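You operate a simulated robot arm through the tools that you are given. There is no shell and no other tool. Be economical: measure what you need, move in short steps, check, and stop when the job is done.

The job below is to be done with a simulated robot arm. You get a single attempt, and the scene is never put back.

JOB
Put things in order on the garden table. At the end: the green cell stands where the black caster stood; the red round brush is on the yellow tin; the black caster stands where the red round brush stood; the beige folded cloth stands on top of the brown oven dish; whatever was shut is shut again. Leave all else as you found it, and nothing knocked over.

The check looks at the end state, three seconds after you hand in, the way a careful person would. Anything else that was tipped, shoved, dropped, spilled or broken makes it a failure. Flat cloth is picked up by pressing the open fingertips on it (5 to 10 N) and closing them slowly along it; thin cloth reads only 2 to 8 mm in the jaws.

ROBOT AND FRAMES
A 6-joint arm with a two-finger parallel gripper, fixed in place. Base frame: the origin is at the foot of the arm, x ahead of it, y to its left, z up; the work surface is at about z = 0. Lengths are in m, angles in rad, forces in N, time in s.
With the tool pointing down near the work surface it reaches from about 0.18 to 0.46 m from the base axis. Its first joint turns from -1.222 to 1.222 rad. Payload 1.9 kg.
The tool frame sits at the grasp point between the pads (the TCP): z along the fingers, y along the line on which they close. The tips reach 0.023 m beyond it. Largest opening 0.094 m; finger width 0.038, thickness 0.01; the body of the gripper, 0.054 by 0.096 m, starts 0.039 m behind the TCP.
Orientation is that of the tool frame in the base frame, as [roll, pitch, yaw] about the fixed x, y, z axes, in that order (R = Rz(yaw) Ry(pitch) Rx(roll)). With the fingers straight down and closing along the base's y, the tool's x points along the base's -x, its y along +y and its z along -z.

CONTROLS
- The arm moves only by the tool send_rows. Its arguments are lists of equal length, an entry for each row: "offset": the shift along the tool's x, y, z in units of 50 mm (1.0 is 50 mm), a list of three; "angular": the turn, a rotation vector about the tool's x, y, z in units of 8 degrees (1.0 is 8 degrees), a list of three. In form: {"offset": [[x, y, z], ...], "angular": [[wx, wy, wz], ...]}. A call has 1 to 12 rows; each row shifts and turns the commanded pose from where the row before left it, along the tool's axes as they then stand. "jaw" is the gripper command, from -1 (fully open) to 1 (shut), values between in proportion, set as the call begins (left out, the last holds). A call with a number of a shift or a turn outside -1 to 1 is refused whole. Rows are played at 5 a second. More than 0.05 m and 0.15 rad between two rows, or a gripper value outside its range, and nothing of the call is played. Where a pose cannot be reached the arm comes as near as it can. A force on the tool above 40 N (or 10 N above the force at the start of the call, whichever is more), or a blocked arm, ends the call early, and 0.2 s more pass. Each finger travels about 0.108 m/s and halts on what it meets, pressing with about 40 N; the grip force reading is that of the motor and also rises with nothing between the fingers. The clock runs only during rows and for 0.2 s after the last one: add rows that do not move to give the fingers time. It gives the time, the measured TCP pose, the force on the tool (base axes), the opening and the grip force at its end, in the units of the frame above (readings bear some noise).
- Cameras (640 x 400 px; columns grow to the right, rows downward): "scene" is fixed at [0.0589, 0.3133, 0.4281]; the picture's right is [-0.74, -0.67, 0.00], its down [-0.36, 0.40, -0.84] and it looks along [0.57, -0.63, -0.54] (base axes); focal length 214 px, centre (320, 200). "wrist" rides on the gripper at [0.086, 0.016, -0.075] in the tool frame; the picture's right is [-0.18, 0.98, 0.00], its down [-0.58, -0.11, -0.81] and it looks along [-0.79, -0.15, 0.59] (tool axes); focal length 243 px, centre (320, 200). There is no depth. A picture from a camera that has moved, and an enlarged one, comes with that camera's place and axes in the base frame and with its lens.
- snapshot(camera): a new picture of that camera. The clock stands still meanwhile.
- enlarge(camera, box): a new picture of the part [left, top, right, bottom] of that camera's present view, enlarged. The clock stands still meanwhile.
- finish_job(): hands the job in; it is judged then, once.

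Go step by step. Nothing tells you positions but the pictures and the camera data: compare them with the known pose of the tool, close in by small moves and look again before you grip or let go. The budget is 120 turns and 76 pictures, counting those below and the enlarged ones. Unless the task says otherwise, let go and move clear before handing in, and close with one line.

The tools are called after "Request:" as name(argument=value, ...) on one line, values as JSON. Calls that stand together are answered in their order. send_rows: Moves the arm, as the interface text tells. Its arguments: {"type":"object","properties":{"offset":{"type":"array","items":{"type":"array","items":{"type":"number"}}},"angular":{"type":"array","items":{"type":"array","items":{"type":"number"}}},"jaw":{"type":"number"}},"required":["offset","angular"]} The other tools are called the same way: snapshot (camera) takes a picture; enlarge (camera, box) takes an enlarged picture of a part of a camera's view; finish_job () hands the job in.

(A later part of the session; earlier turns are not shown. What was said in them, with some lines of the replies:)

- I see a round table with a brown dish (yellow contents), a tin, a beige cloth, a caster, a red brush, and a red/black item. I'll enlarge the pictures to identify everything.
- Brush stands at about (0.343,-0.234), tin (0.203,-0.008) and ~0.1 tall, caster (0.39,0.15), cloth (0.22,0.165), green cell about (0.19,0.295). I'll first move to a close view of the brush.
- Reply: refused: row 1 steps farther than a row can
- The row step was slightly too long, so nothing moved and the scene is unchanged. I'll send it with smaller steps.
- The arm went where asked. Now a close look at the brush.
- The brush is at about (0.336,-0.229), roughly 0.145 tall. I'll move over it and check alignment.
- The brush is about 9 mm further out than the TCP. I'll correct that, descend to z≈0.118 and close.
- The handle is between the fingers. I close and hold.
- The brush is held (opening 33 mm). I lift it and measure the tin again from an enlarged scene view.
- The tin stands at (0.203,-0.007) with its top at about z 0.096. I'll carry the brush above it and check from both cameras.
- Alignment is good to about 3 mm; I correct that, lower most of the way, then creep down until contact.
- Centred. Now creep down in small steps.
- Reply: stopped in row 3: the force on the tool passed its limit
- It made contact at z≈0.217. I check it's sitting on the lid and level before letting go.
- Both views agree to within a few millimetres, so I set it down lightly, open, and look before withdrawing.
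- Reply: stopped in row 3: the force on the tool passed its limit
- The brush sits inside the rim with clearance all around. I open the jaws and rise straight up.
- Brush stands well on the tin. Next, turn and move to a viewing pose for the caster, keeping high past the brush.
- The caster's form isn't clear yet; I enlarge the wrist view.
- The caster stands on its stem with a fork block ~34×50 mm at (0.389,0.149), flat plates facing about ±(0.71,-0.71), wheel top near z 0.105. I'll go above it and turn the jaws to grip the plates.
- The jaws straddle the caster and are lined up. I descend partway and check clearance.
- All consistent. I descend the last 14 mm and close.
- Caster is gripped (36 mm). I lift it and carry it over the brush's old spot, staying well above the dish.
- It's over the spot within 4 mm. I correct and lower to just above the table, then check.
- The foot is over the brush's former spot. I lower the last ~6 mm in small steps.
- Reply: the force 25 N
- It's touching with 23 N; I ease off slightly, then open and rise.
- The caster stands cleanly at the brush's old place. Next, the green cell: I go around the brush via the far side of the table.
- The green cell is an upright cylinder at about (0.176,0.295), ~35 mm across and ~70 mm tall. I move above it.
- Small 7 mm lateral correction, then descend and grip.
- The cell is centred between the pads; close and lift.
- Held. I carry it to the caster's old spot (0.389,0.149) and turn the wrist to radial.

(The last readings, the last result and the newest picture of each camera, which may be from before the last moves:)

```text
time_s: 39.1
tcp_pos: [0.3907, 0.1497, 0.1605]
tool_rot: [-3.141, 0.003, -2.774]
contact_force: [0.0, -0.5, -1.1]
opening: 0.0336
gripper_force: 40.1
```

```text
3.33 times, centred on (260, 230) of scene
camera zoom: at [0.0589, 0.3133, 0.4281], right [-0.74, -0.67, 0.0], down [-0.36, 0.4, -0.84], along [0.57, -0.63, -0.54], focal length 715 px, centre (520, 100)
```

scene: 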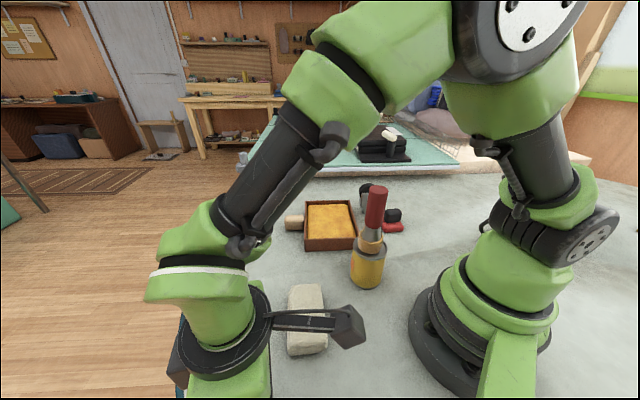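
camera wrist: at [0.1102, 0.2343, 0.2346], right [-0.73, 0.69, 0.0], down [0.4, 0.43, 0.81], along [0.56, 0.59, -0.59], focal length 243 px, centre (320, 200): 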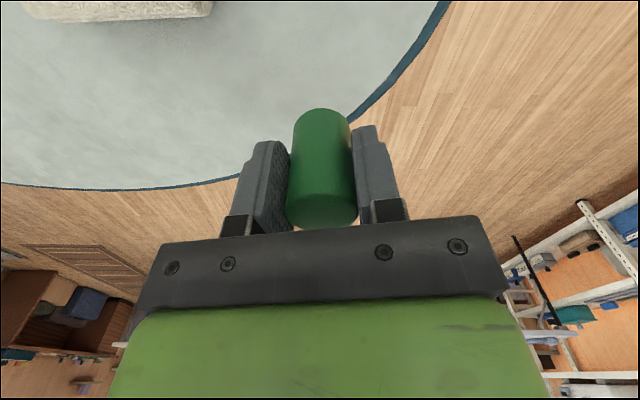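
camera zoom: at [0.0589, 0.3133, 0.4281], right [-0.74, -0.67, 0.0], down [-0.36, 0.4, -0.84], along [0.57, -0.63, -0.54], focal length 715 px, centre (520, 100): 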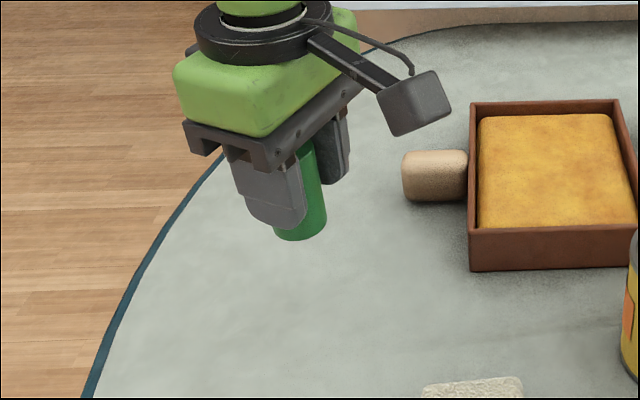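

Over the spot. I lower to just above the table, then creep.

Request:
send_rows(offset=[[0.02, 0, 0.8], [0, 0, 0.8], [0, 0, 0.6], [0, 0, 0]], angular=[[0, 0, 0], [0, 0, 0], [0, 0, 0], [0, 0, 0]])

Request:
send_rows(offset=[[0, 0, 0.05], [0, 0, 0.04], [0, 0, 0.02], [0, 0, 0]], angular=[[0, 0, 0], [0, 0, 0], [0, 0, 0], [0, 0, 0]])

Request:
enlarge(camera="scene", box=[200, 190, 310, 290])

```text
time_s: 40.1
tcp_pos: [0.3903, 0.1513, 0.0493]
tool_rot: [-3.141, 0.004, -2.773]
contact_force: [-1.0, 0.3, -1.3]
opening: 0.0331
gripper_force: 40.4
```

```text
time_s: 41.1
tcp_pos: [0.39, 0.1497, 0.0455]
tool_rot: [-3.141, 0.007, -2.775]
contact_force: [-1.4, 0.0, 3.0]
opening: 0.033
gripper_force: 40.0
```

```text
4.00 times, centred on (255, 240) of scene
camera zoom: at [0.0589, 0.3133, 0.4281], right [-0.74, -0.67, 0.0], down [-0.36, 0.4, -0.84], along [0.57, -0.63, -0.54], focal length 858 px, centre (580, 40)
```

zoom: 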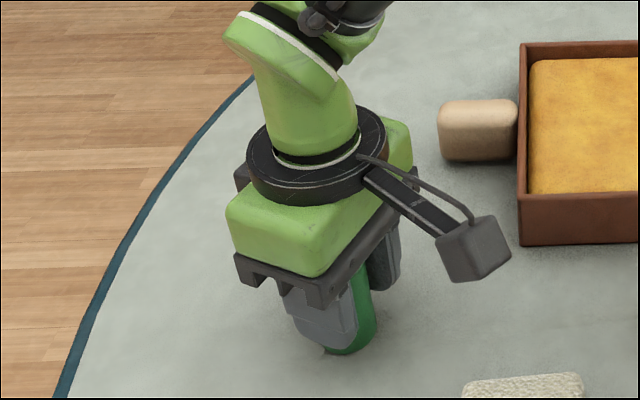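

It touches the table lightly at the right place. Open and rise.

Request:
send_rows(offset=[[0, 0, 0], [0, 0, 0], [0, 0, 0], [0, 0, 0], [0, 0, -0.5], [0, 0, -0.9], [0, 0, -0.9], [0, 0, -0.9], [0, 0, 0]], angular=[[0, 0, 0], [0, 0, 0], [0, 0, 0], [0, 0, 0], [0, 0, 0], [0, 0, 0], [0, 0, 0], [0, 0, 0], [0, 0, 0]], jaw=-1)

Request:
snapshot(camera="scene")

```text
time_s: 43.1
tcp_pos: [0.3897, 0.1498, 0.2056]
tool_rot: [-3.14, 0.004, -2.774]
contact_force: [-1.1, 0.5, 0.3]
opening: 0.0941
gripper_force: 0.1
```

```text
32 pictures are left
```

scene: 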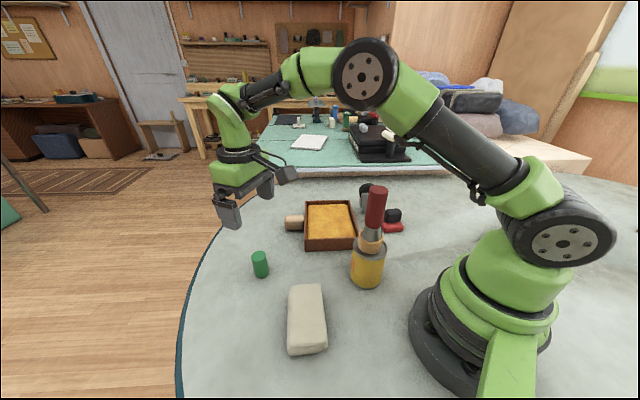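

The green cell stands correctly. Now the cloth: I turn the jaws to close across its width and move to look at it closely.

Request:
send_rows(offset=[[0, 0, 0], [0, 0, 0], [0, 0, 0], [0, 0, 0], [0, 0, 0], [0, 0, 0], [0, 0, 0], [0, 0, 0]], angular=[[0, 0, 0.97], [0, 0, 0.97], [0, 0, 0.97], [0, 0, 0.97], [0, 0, 0.97], [0, 0, 0.97], [0, 0, 0.97], [0, 0, 0.97]])

Request:
send_rows(offset=[[0.793, -0.322, 0], [0.793, -0.322, 0], [0.793, -0.322, 0], [0.793, -0.322, 0], [0.793, -0.322, 0], [0.793, -0.322, 0], [0, 0, 0]], angular=[[0, 0, 0], [0, 0, 0], [0, 0, 0], [0, 0, 0], [0, 0, 0], [0, 0, 0], [0, 0, 0]])

Request:
snapshot(camera="wrist")

```text
time_s: 44.9
tcp_pos: [0.3902, 0.1501, 0.2057]
tool_rot: [3.137, 0.001, 2.424]
contact_force: [-0.4, 0.3, 0.0]
opening: 0.0939
gripper_force: 0.0
```

```text
time_s: 46.5
tcp_pos: [0.1458, 0.2328, 0.2048]
tool_rot: [3.137, 0.002, 2.426]
contact_force: [-0.8, -0.2, -0.2]
opening: 0.094
gripper_force: 0.1
```

```text
31 pictures are left
camera wrist: at [0.0903, 0.3003, 0.2792], right [0.78, 0.62, 0.0], down [0.36, -0.47, 0.81], along [0.5, -0.63, -0.59], focal length 243 px, centre (320, 200)
```

wrist: 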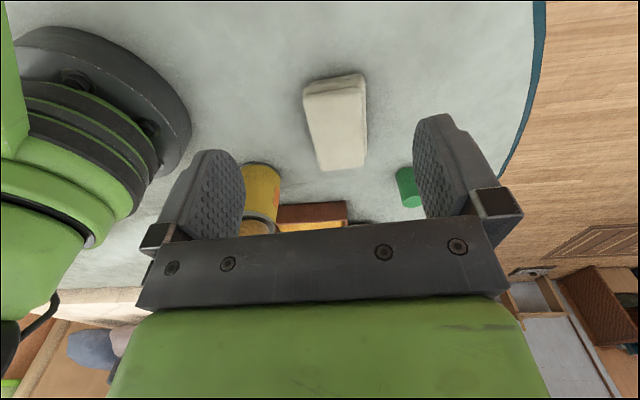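

Cloth centre is about (0.233,0.160), 0.067×0.12 m, long axis at -43°. I move above it, fine-turn, and descend partway.

Request:
send_rows(offset=[[-0.757, 0.013, 0], [-0.757, 0.013, 0], [-0.757, 0.013, 0], [0, 0, 0.8], [0, 0, 0.8], [0, 0, 0]], angular=[[0, 0, 0], [0, 0, 0], [0, 0, 0.22], [0, 0, 0], [0, 0, 0], [0, 0, 0]])

Request:
snapshot(camera="wrist")

Request:
enlarge(camera="scene", box=[220, 220, 400, 400])

```text
time_s: 47.9
tcp_pos: [0.2324, 0.1596, 0.1232]
tool_rot: [3.139, 0.002, 2.394]
contact_force: [-0.2, -0.2, -0.2]
opening: 0.0941
gripper_force: 0.1
```

```text
30 pictures are left
camera wrist: at [0.1802, 0.229, 0.1982], right [0.8, 0.6, 0.0], down [0.35, -0.48, 0.81], along [0.48, -0.65, -0.59], focal length 243 px, centre (320, 200)
```

wrist: 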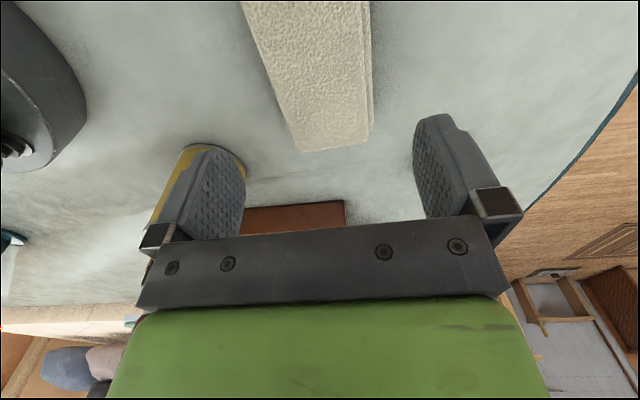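

```text
2.22 times, centred on (310, 310) of scene
camera zoom: at [0.0589, 0.3133, 0.4281], right [-0.74, -0.67, 0.0], down [-0.36, 0.4, -0.84], along [0.57, -0.63, -0.54], focal length 477 px, centre (342, -44)
```

zoom: 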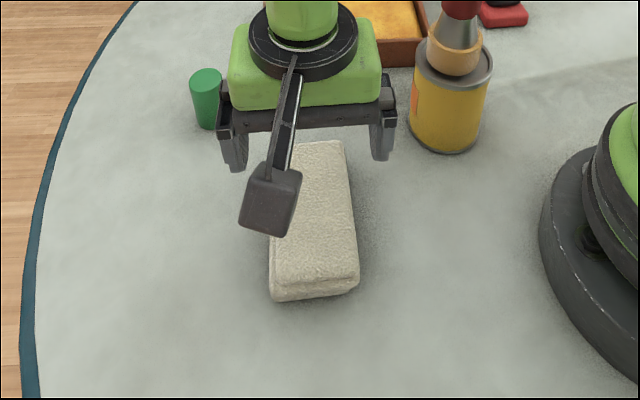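

Centred over the cloth. I descend so the tips are a few mm above the table.

Request:
send_rows(offset=[[0, 0, 0.8], [0, 0, 0.7], [0, 0, 0.3], [0, 0, 0.1], [0, 0, 0]], angular=[[0, 0, 0], [0, 0, 0], [0, 0, 0], [0, 0, 0], [0, 0, 0]])

Request:
snapshot(camera="wrist")

```text
time_s: 49.1
tcp_pos: [0.2341, 0.1597, 0.0284]
tool_rot: [3.139, 0.003, 2.395]
contact_force: [-0.3, -0.2, 0.3]
opening: 0.0939
gripper_force: 0.2
```

```text
28 pictures are left
camera wrist: at [0.1805, 0.2298, 0.1036], right [0.8, 0.6, 0.0], down [0.35, -0.48, 0.81], along [0.48, -0.65, -0.59], focal length 243 px, centre (320, 200)
```

wrist: 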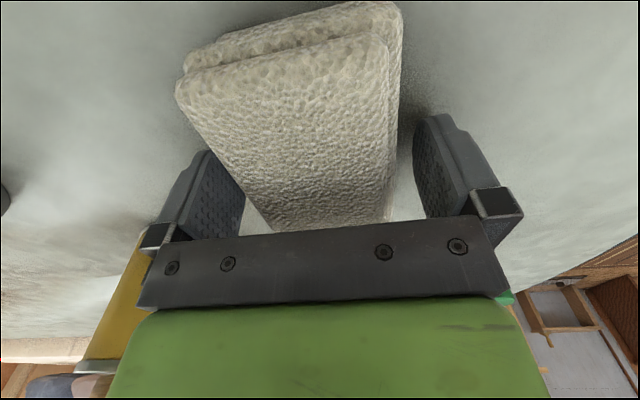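

Fingers straddle the cloth without touching. I close gently to about 60 mm first.

Request:
send_rows(offset=[[0, 0, 0], [0, 0, 0], [0, 0, 0], [0, 0, 0]], angular=[[0, 0, 0], [0, 0, 0], [0, 0, 0], [0, 0, 0]], jaw=-0.3)

Request:
snapshot(camera="wrist")

```text
time_s: 50.1
tcp_pos: [0.2335, 0.1598, 0.0283]
tool_rot: [3.138, 0.003, 2.396]
contact_force: [0.6, -0.4, 1.5]
opening: 0.0695
gripper_force: 40.1
```

```text
27 pictures are left
camera wrist: at [0.1804, 0.2298, 0.1037], right [0.8, 0.6, 0.0], down [0.35, -0.48, 0.81], along [0.48, -0.65, -0.59], focal length 243 px, centre (320, 200)
```

wrist: 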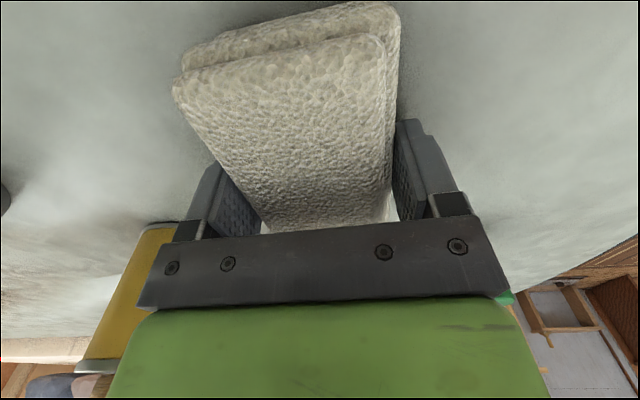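

The cloth is firm, gripped at 69.5 mm. I secure the grip, lift it to 0.2 m, move outward first, and check arm clearance over the brush.

Request:
send_rows(offset=[[0, 0, 0], [0, 0, -0.3], [0, 0, -0.8], [0, 0, -0.9], [0, 0, -0.9], [0, 0, -0.9], [0, 0, 0]], angular=[[0, 0, 0], [0, 0, 0], [0, 0, 0], [0, 0, 0], [0, 0, 0], [0, 0, 0], [0, 0, 0]], jaw=1)

Request:
snapshot(camera="wrist")

```text
time_s: 51.7
tcp_pos: [0.2336, 0.1595, 0.22]
tool_rot: [3.138, 0.001, 2.396]
contact_force: [-0.1, 0.1, -0.5]
opening: 0.0694
gripper_force: 40.2
```

```text
26 pictures are left
camera wrist: at [0.1797, 0.2286, 0.295], right [0.8, 0.6, 0.0], down [0.35, -0.48, 0.81], along [0.48, -0.65, -0.59], focal length 243 px, centre (320, 200)
```

wrist: 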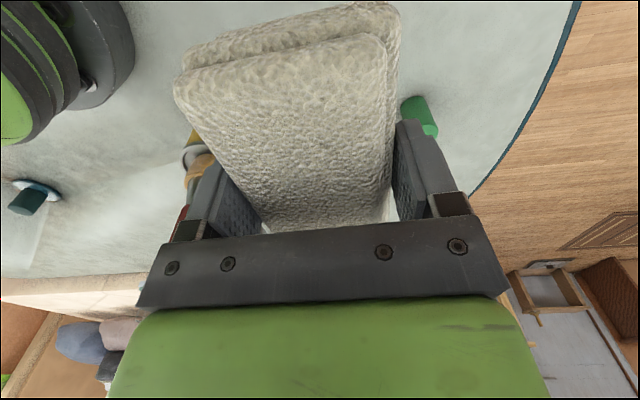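

Cloth is held level. I move outward along the cloth's long axis and look.

Request:
send_rows(offset=[[-0.73, 0, 0], [-0.73, 0, 0], [-0.73, 0, 0], [-0.73, 0, 0], [0, 0, 0]], angular=[[0, 0, 0], [0, 0, 0], [0, 0, 0], [0, 0, 0], [0, 0, 0]])

Request:
snapshot(camera="scene")

Request:
snapshot(camera="wrist")

```text
time_s: 52.9
tcp_pos: [0.3413, 0.0608, 0.2196]
tool_rot: [3.137, 0.001, 2.397]
contact_force: [0.3, 0.2, -0.6]
opening: 0.0692
gripper_force: 40.7
```

```text
25 pictures are left
```

scene: 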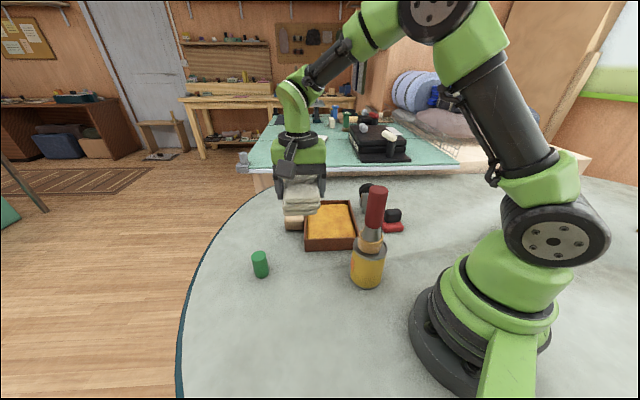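

```text
24 pictures are left
camera wrist: at [0.2879, 0.1301, 0.2948], right [0.8, 0.6, 0.0], down [0.35, -0.48, 0.81], along [0.48, -0.65, -0.59], focal length 243 px, centre (320, 200)
```

wrist: 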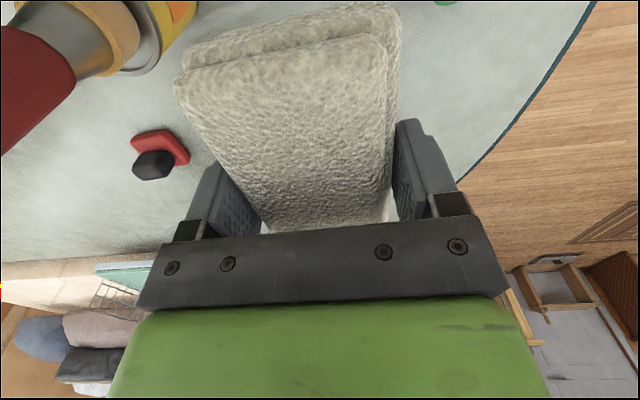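

The elbow is high, well above the brush. I carry the cloth over the dish centre (≈0.386,-0.088).

Request:
send_rows(offset=[[-0.669, -0.395, 0], [-0.669, -0.395, 0], [-0.669, -0.395, 0], [-0.669, -0.395, 0], [0, 0, 0.8], [0, 0, 0]], angular=[[0, 0, 0], [0, 0, 0], [0, 0, 0], [0, 0, 0.5], [0, 0, 0], [0, 0, 0]])

Request:
snapshot(camera="scene")

Request:
enlarge(camera="scene", box=[260, 150, 410, 270])

Request:
snapshot(camera="wrist")

```text
time_s: 54.3
tcp_pos: [0.3863, -0.0884, 0.18]
tool_rot: [3.138, 0.0, 2.324]
contact_force: [0.3, -0.9, -1.7]
opening: 0.0693
gripper_force: 40.1
```

```text
23 pictures are left
```

scene: 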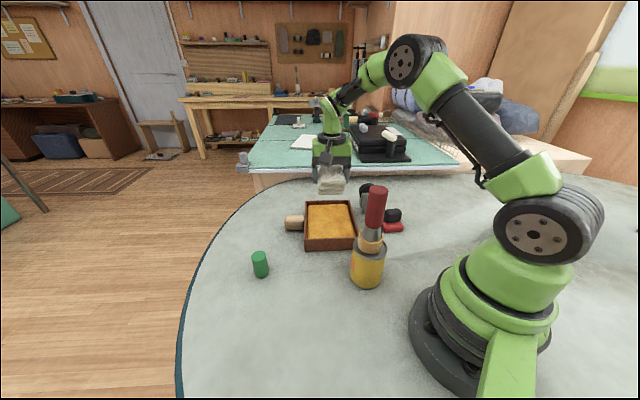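

```text
3.33 times, centred on (335, 210) of scene
camera zoom: at [0.0589, 0.3133, 0.4281], right [-0.74, -0.67, 0.0], down [-0.36, 0.4, -0.84], along [0.57, -0.63, -0.54], focal length 715 px, centre (270, 167)
```

zoom: 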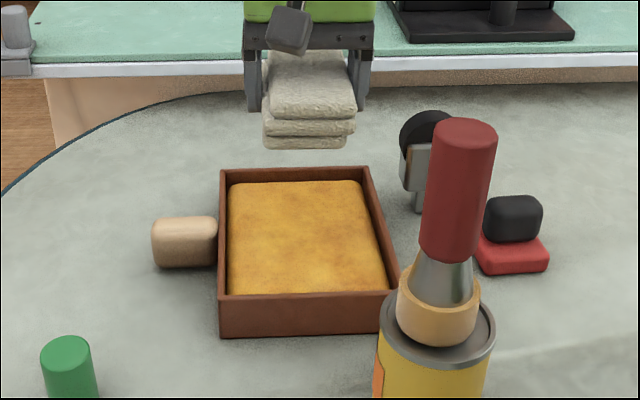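

```text
21 pictures are left
camera wrist: at [0.3381, -0.0154, 0.2547], right [0.84, 0.54, 0.0], down [0.32, -0.5, 0.81], along [0.44, -0.68, -0.59], focal length 243 px, centre (320, 200)
```

wrist: 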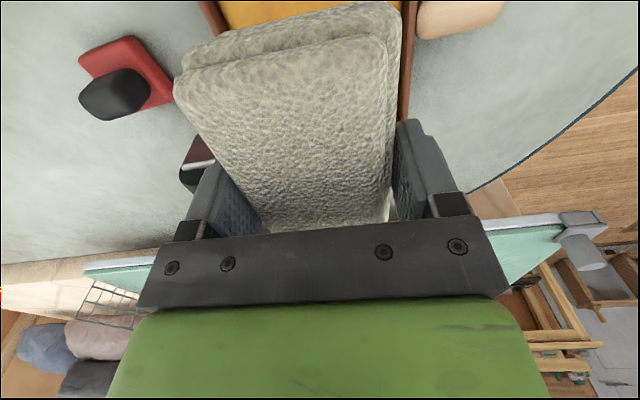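

The cloth is over the dish; a 4 mm sideways tweak, then lower to about 1 cm above the contents.

Request:
send_rows(offset=[[0, -0.085, 0.5], [0, 0, 0.8], [0, 0, 0.8], [0, 0, 0]], angular=[[0, 0, 0], [0, 0, 0], [0, 0, 0], [0, 0, 0]])

Request:
enlarge(camera="scene", box=[260, 150, 410, 270])

```text
time_s: 55.3
tcp_pos: [0.3823, -0.0909, 0.0756]
tool_rot: [3.138, 0.002, 2.327]
contact_force: [0.3, -1.1, -1.0]
opening: 0.0693
gripper_force: 40.5
```

```text
3.33 times, centred on (335, 210) of scene
camera zoom: at [0.0589, 0.3133, 0.4281], right [-0.74, -0.67, 0.0], down [-0.36, 0.4, -0.84], along [0.57, -0.63, -0.54], focal length 715 px, centre (270, 167)
```

zoom: 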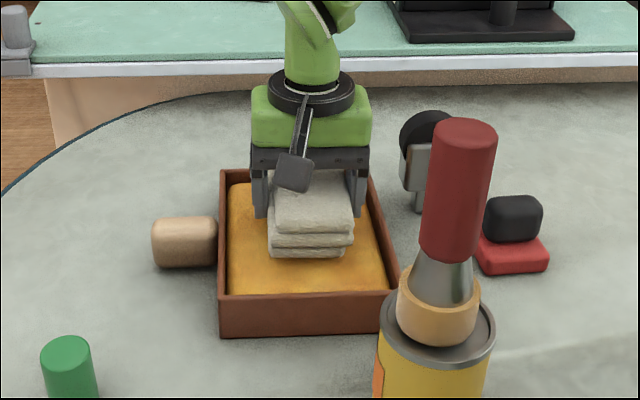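

Well centred. I creep down in 2 mm steps.

Request:
send_rows(offset=[[0, 0, 0.05], [0, 0, 0.04], [0, 0, 0.04], [0, 0, 0.04], [0, 0, 0.03], [0, 0, 0]], angular=[[0, 0, 0], [0, 0, 0], [0, 0, 0], [0, 0, 0], [0, 0, 0], [0, 0, 0]])

```text
time_s: 55.9
tcp_pos: [0.3826, -0.0913, 0.0749]
tool_rot: [3.137, 0.002, 2.324]
contact_force: [-2.9, -0.6, 7.8]
opening: 0.0692
gripper_force: 40.2
stopped in row 2: the force on the tool passed its limit (the readings are from after the stop); the commanded pose is now the measured one
```

Contact at about z 0.0745, earlier than I guessed; I look to see what's touching.

Request:
enlarge(camera="scene", box=[285, 180, 375, 260])

Request:
snapshot(camera="wrist")

```text
5.00 times, centred on (330, 220) of scene
camera zoom: at [0.0589, 0.3133, 0.4281], right [-0.74, -0.67, 0.0], down [-0.36, 0.4, -0.84], along [0.57, -0.63, -0.54], focal length 1072 px, centre (270, 100)
```

zoom: 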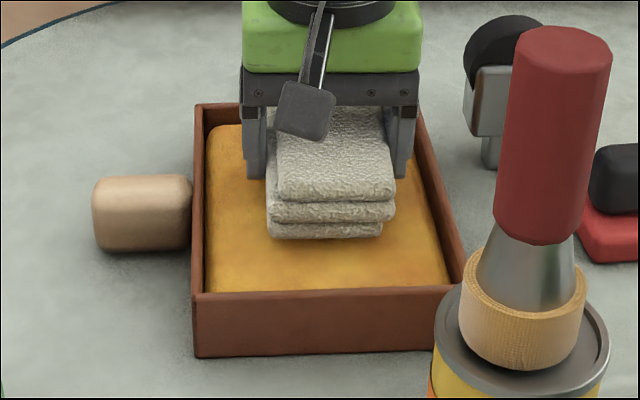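

```text
18 pictures are left
camera wrist: at [0.3349, -0.0181, 0.1486], right [0.84, 0.54, 0.01], down [0.31, -0.5, 0.81], along [0.44, -0.68, -0.59], focal length 243 px, centre (320, 200)
```

wrist: 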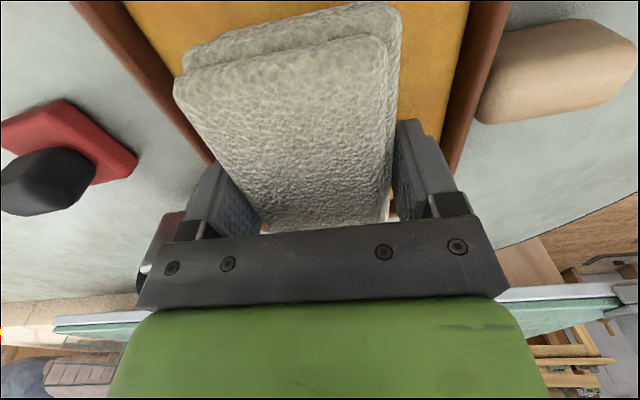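

The cloth rests on the contents, centred with ~17 mm clearance to the walls. I open just a little and then lift away.

Request:
send_rows(offset=[[0, 0, 0], [0, 0, 0], [0, 0, 0], [0, 0, 0]], angular=[[0, 0, 0], [0, 0, 0], [0, 0, 0], [0, 0, 0]], jaw=-0.68)

Request:
enlarge(camera="scene", box=[285, 180, 375, 260])

```text
time_s: 56.9
tcp_pos: [0.3832, -0.0908, 0.0718]
tool_rot: [3.136, 0.001, 2.324]
contact_force: [-0.4, 0.2, -0.1]
opening: 0.0792
gripper_force: 0.0
```

```text
5.00 times, centred on (330, 220) of scene
camera zoom: at [0.0589, 0.3133, 0.4281], right [-0.74, -0.67, 0.0], down [-0.36, 0.4, -0.84], along [0.57, -0.63, -0.54], focal length 1072 px, centre (270, 100)
```

zoom: 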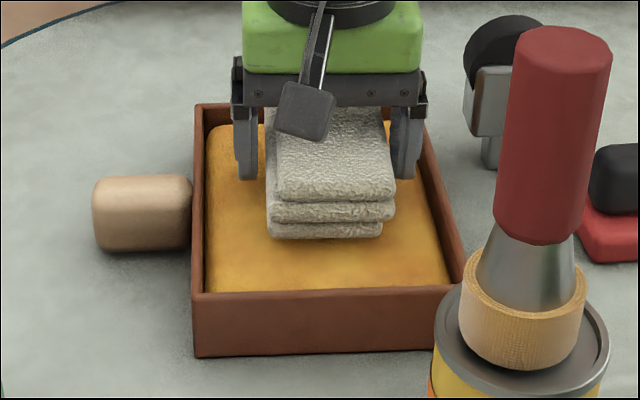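

Cloth stayed in place, fingers clear. Rise straight up and review everything.

Request:
send_rows(offset=[[0, 0, -0.3], [0, 0, -0.6], [0, 0, -0.9], [0, 0, -0.9], [0, 0, -0.9], [0, 0, 0]], angular=[[0, 0, 0], [0, 0, 0], [0, 0, 0], [0, 0, 0], [0, 0, 0], [0, 0, 0]])

Request:
snapshot(camera="scene")

Request:
enlarge(camera="scene", box=[230, 160, 430, 290])

Request:
snapshot(camera="wrist")

```text
time_s: 58.3
tcp_pos: [0.382, -0.0903, 0.2538]
tool_rot: [3.136, 0.0, 2.325]
contact_force: [-0.5, 0.5, 0.4]
opening: 0.079
gripper_force: 0.0
```

```text
16 pictures are left
```

scene: 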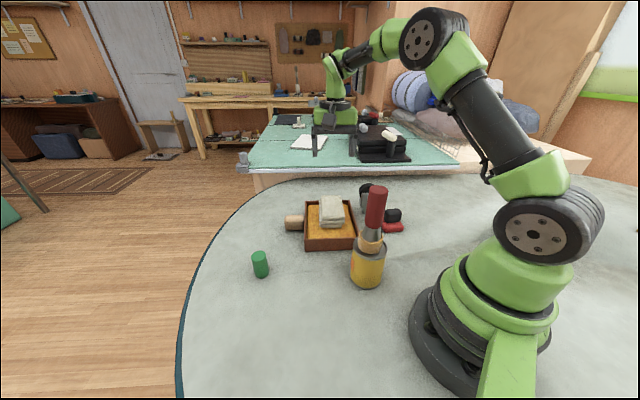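

```text
3.08 times, centred on (330, 225) of scene
camera zoom: at [0.0589, 0.3133, 0.4281], right [-0.74, -0.67, 0.0], down [-0.36, 0.4, -0.84], along [0.57, -0.63, -0.54], focal length 660 px, centre (289, 123)
```

zoom: 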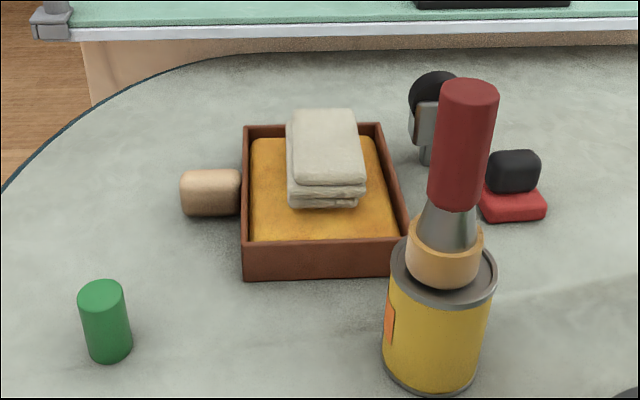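

```text
14 pictures are left
camera wrist: at [0.3334, -0.018, 0.3294], right [0.84, 0.54, 0.0], down [0.31, -0.5, 0.81], along [0.44, -0.68, -0.59], focal length 243 px, centre (320, 200)
```

wrist: 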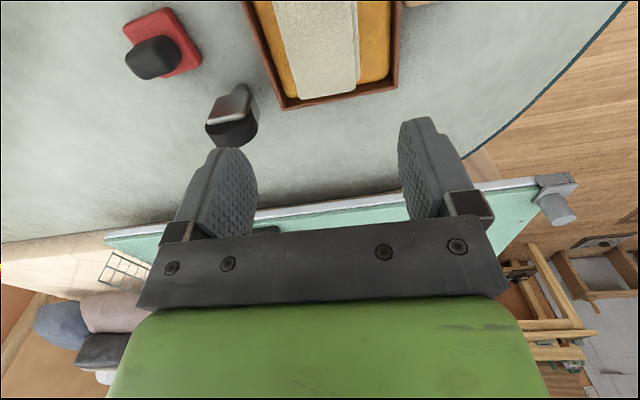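

Everything is in place: the brush stands on the tin, the caster is at the brush's old spot, and the cell is at the caster's. The cloth lies on the dish, nothing else has moved, and the arm is clear, so I hand in.

Request:
finish_job()

```text
The job is handed in.
```

The table is in order and handed in: the red brush stands on the yellow tin, the caster where the brush stood, the green cell where the caster stood, and the cloth on the oven dish. I never opened anything, so there was nothing to shut again.
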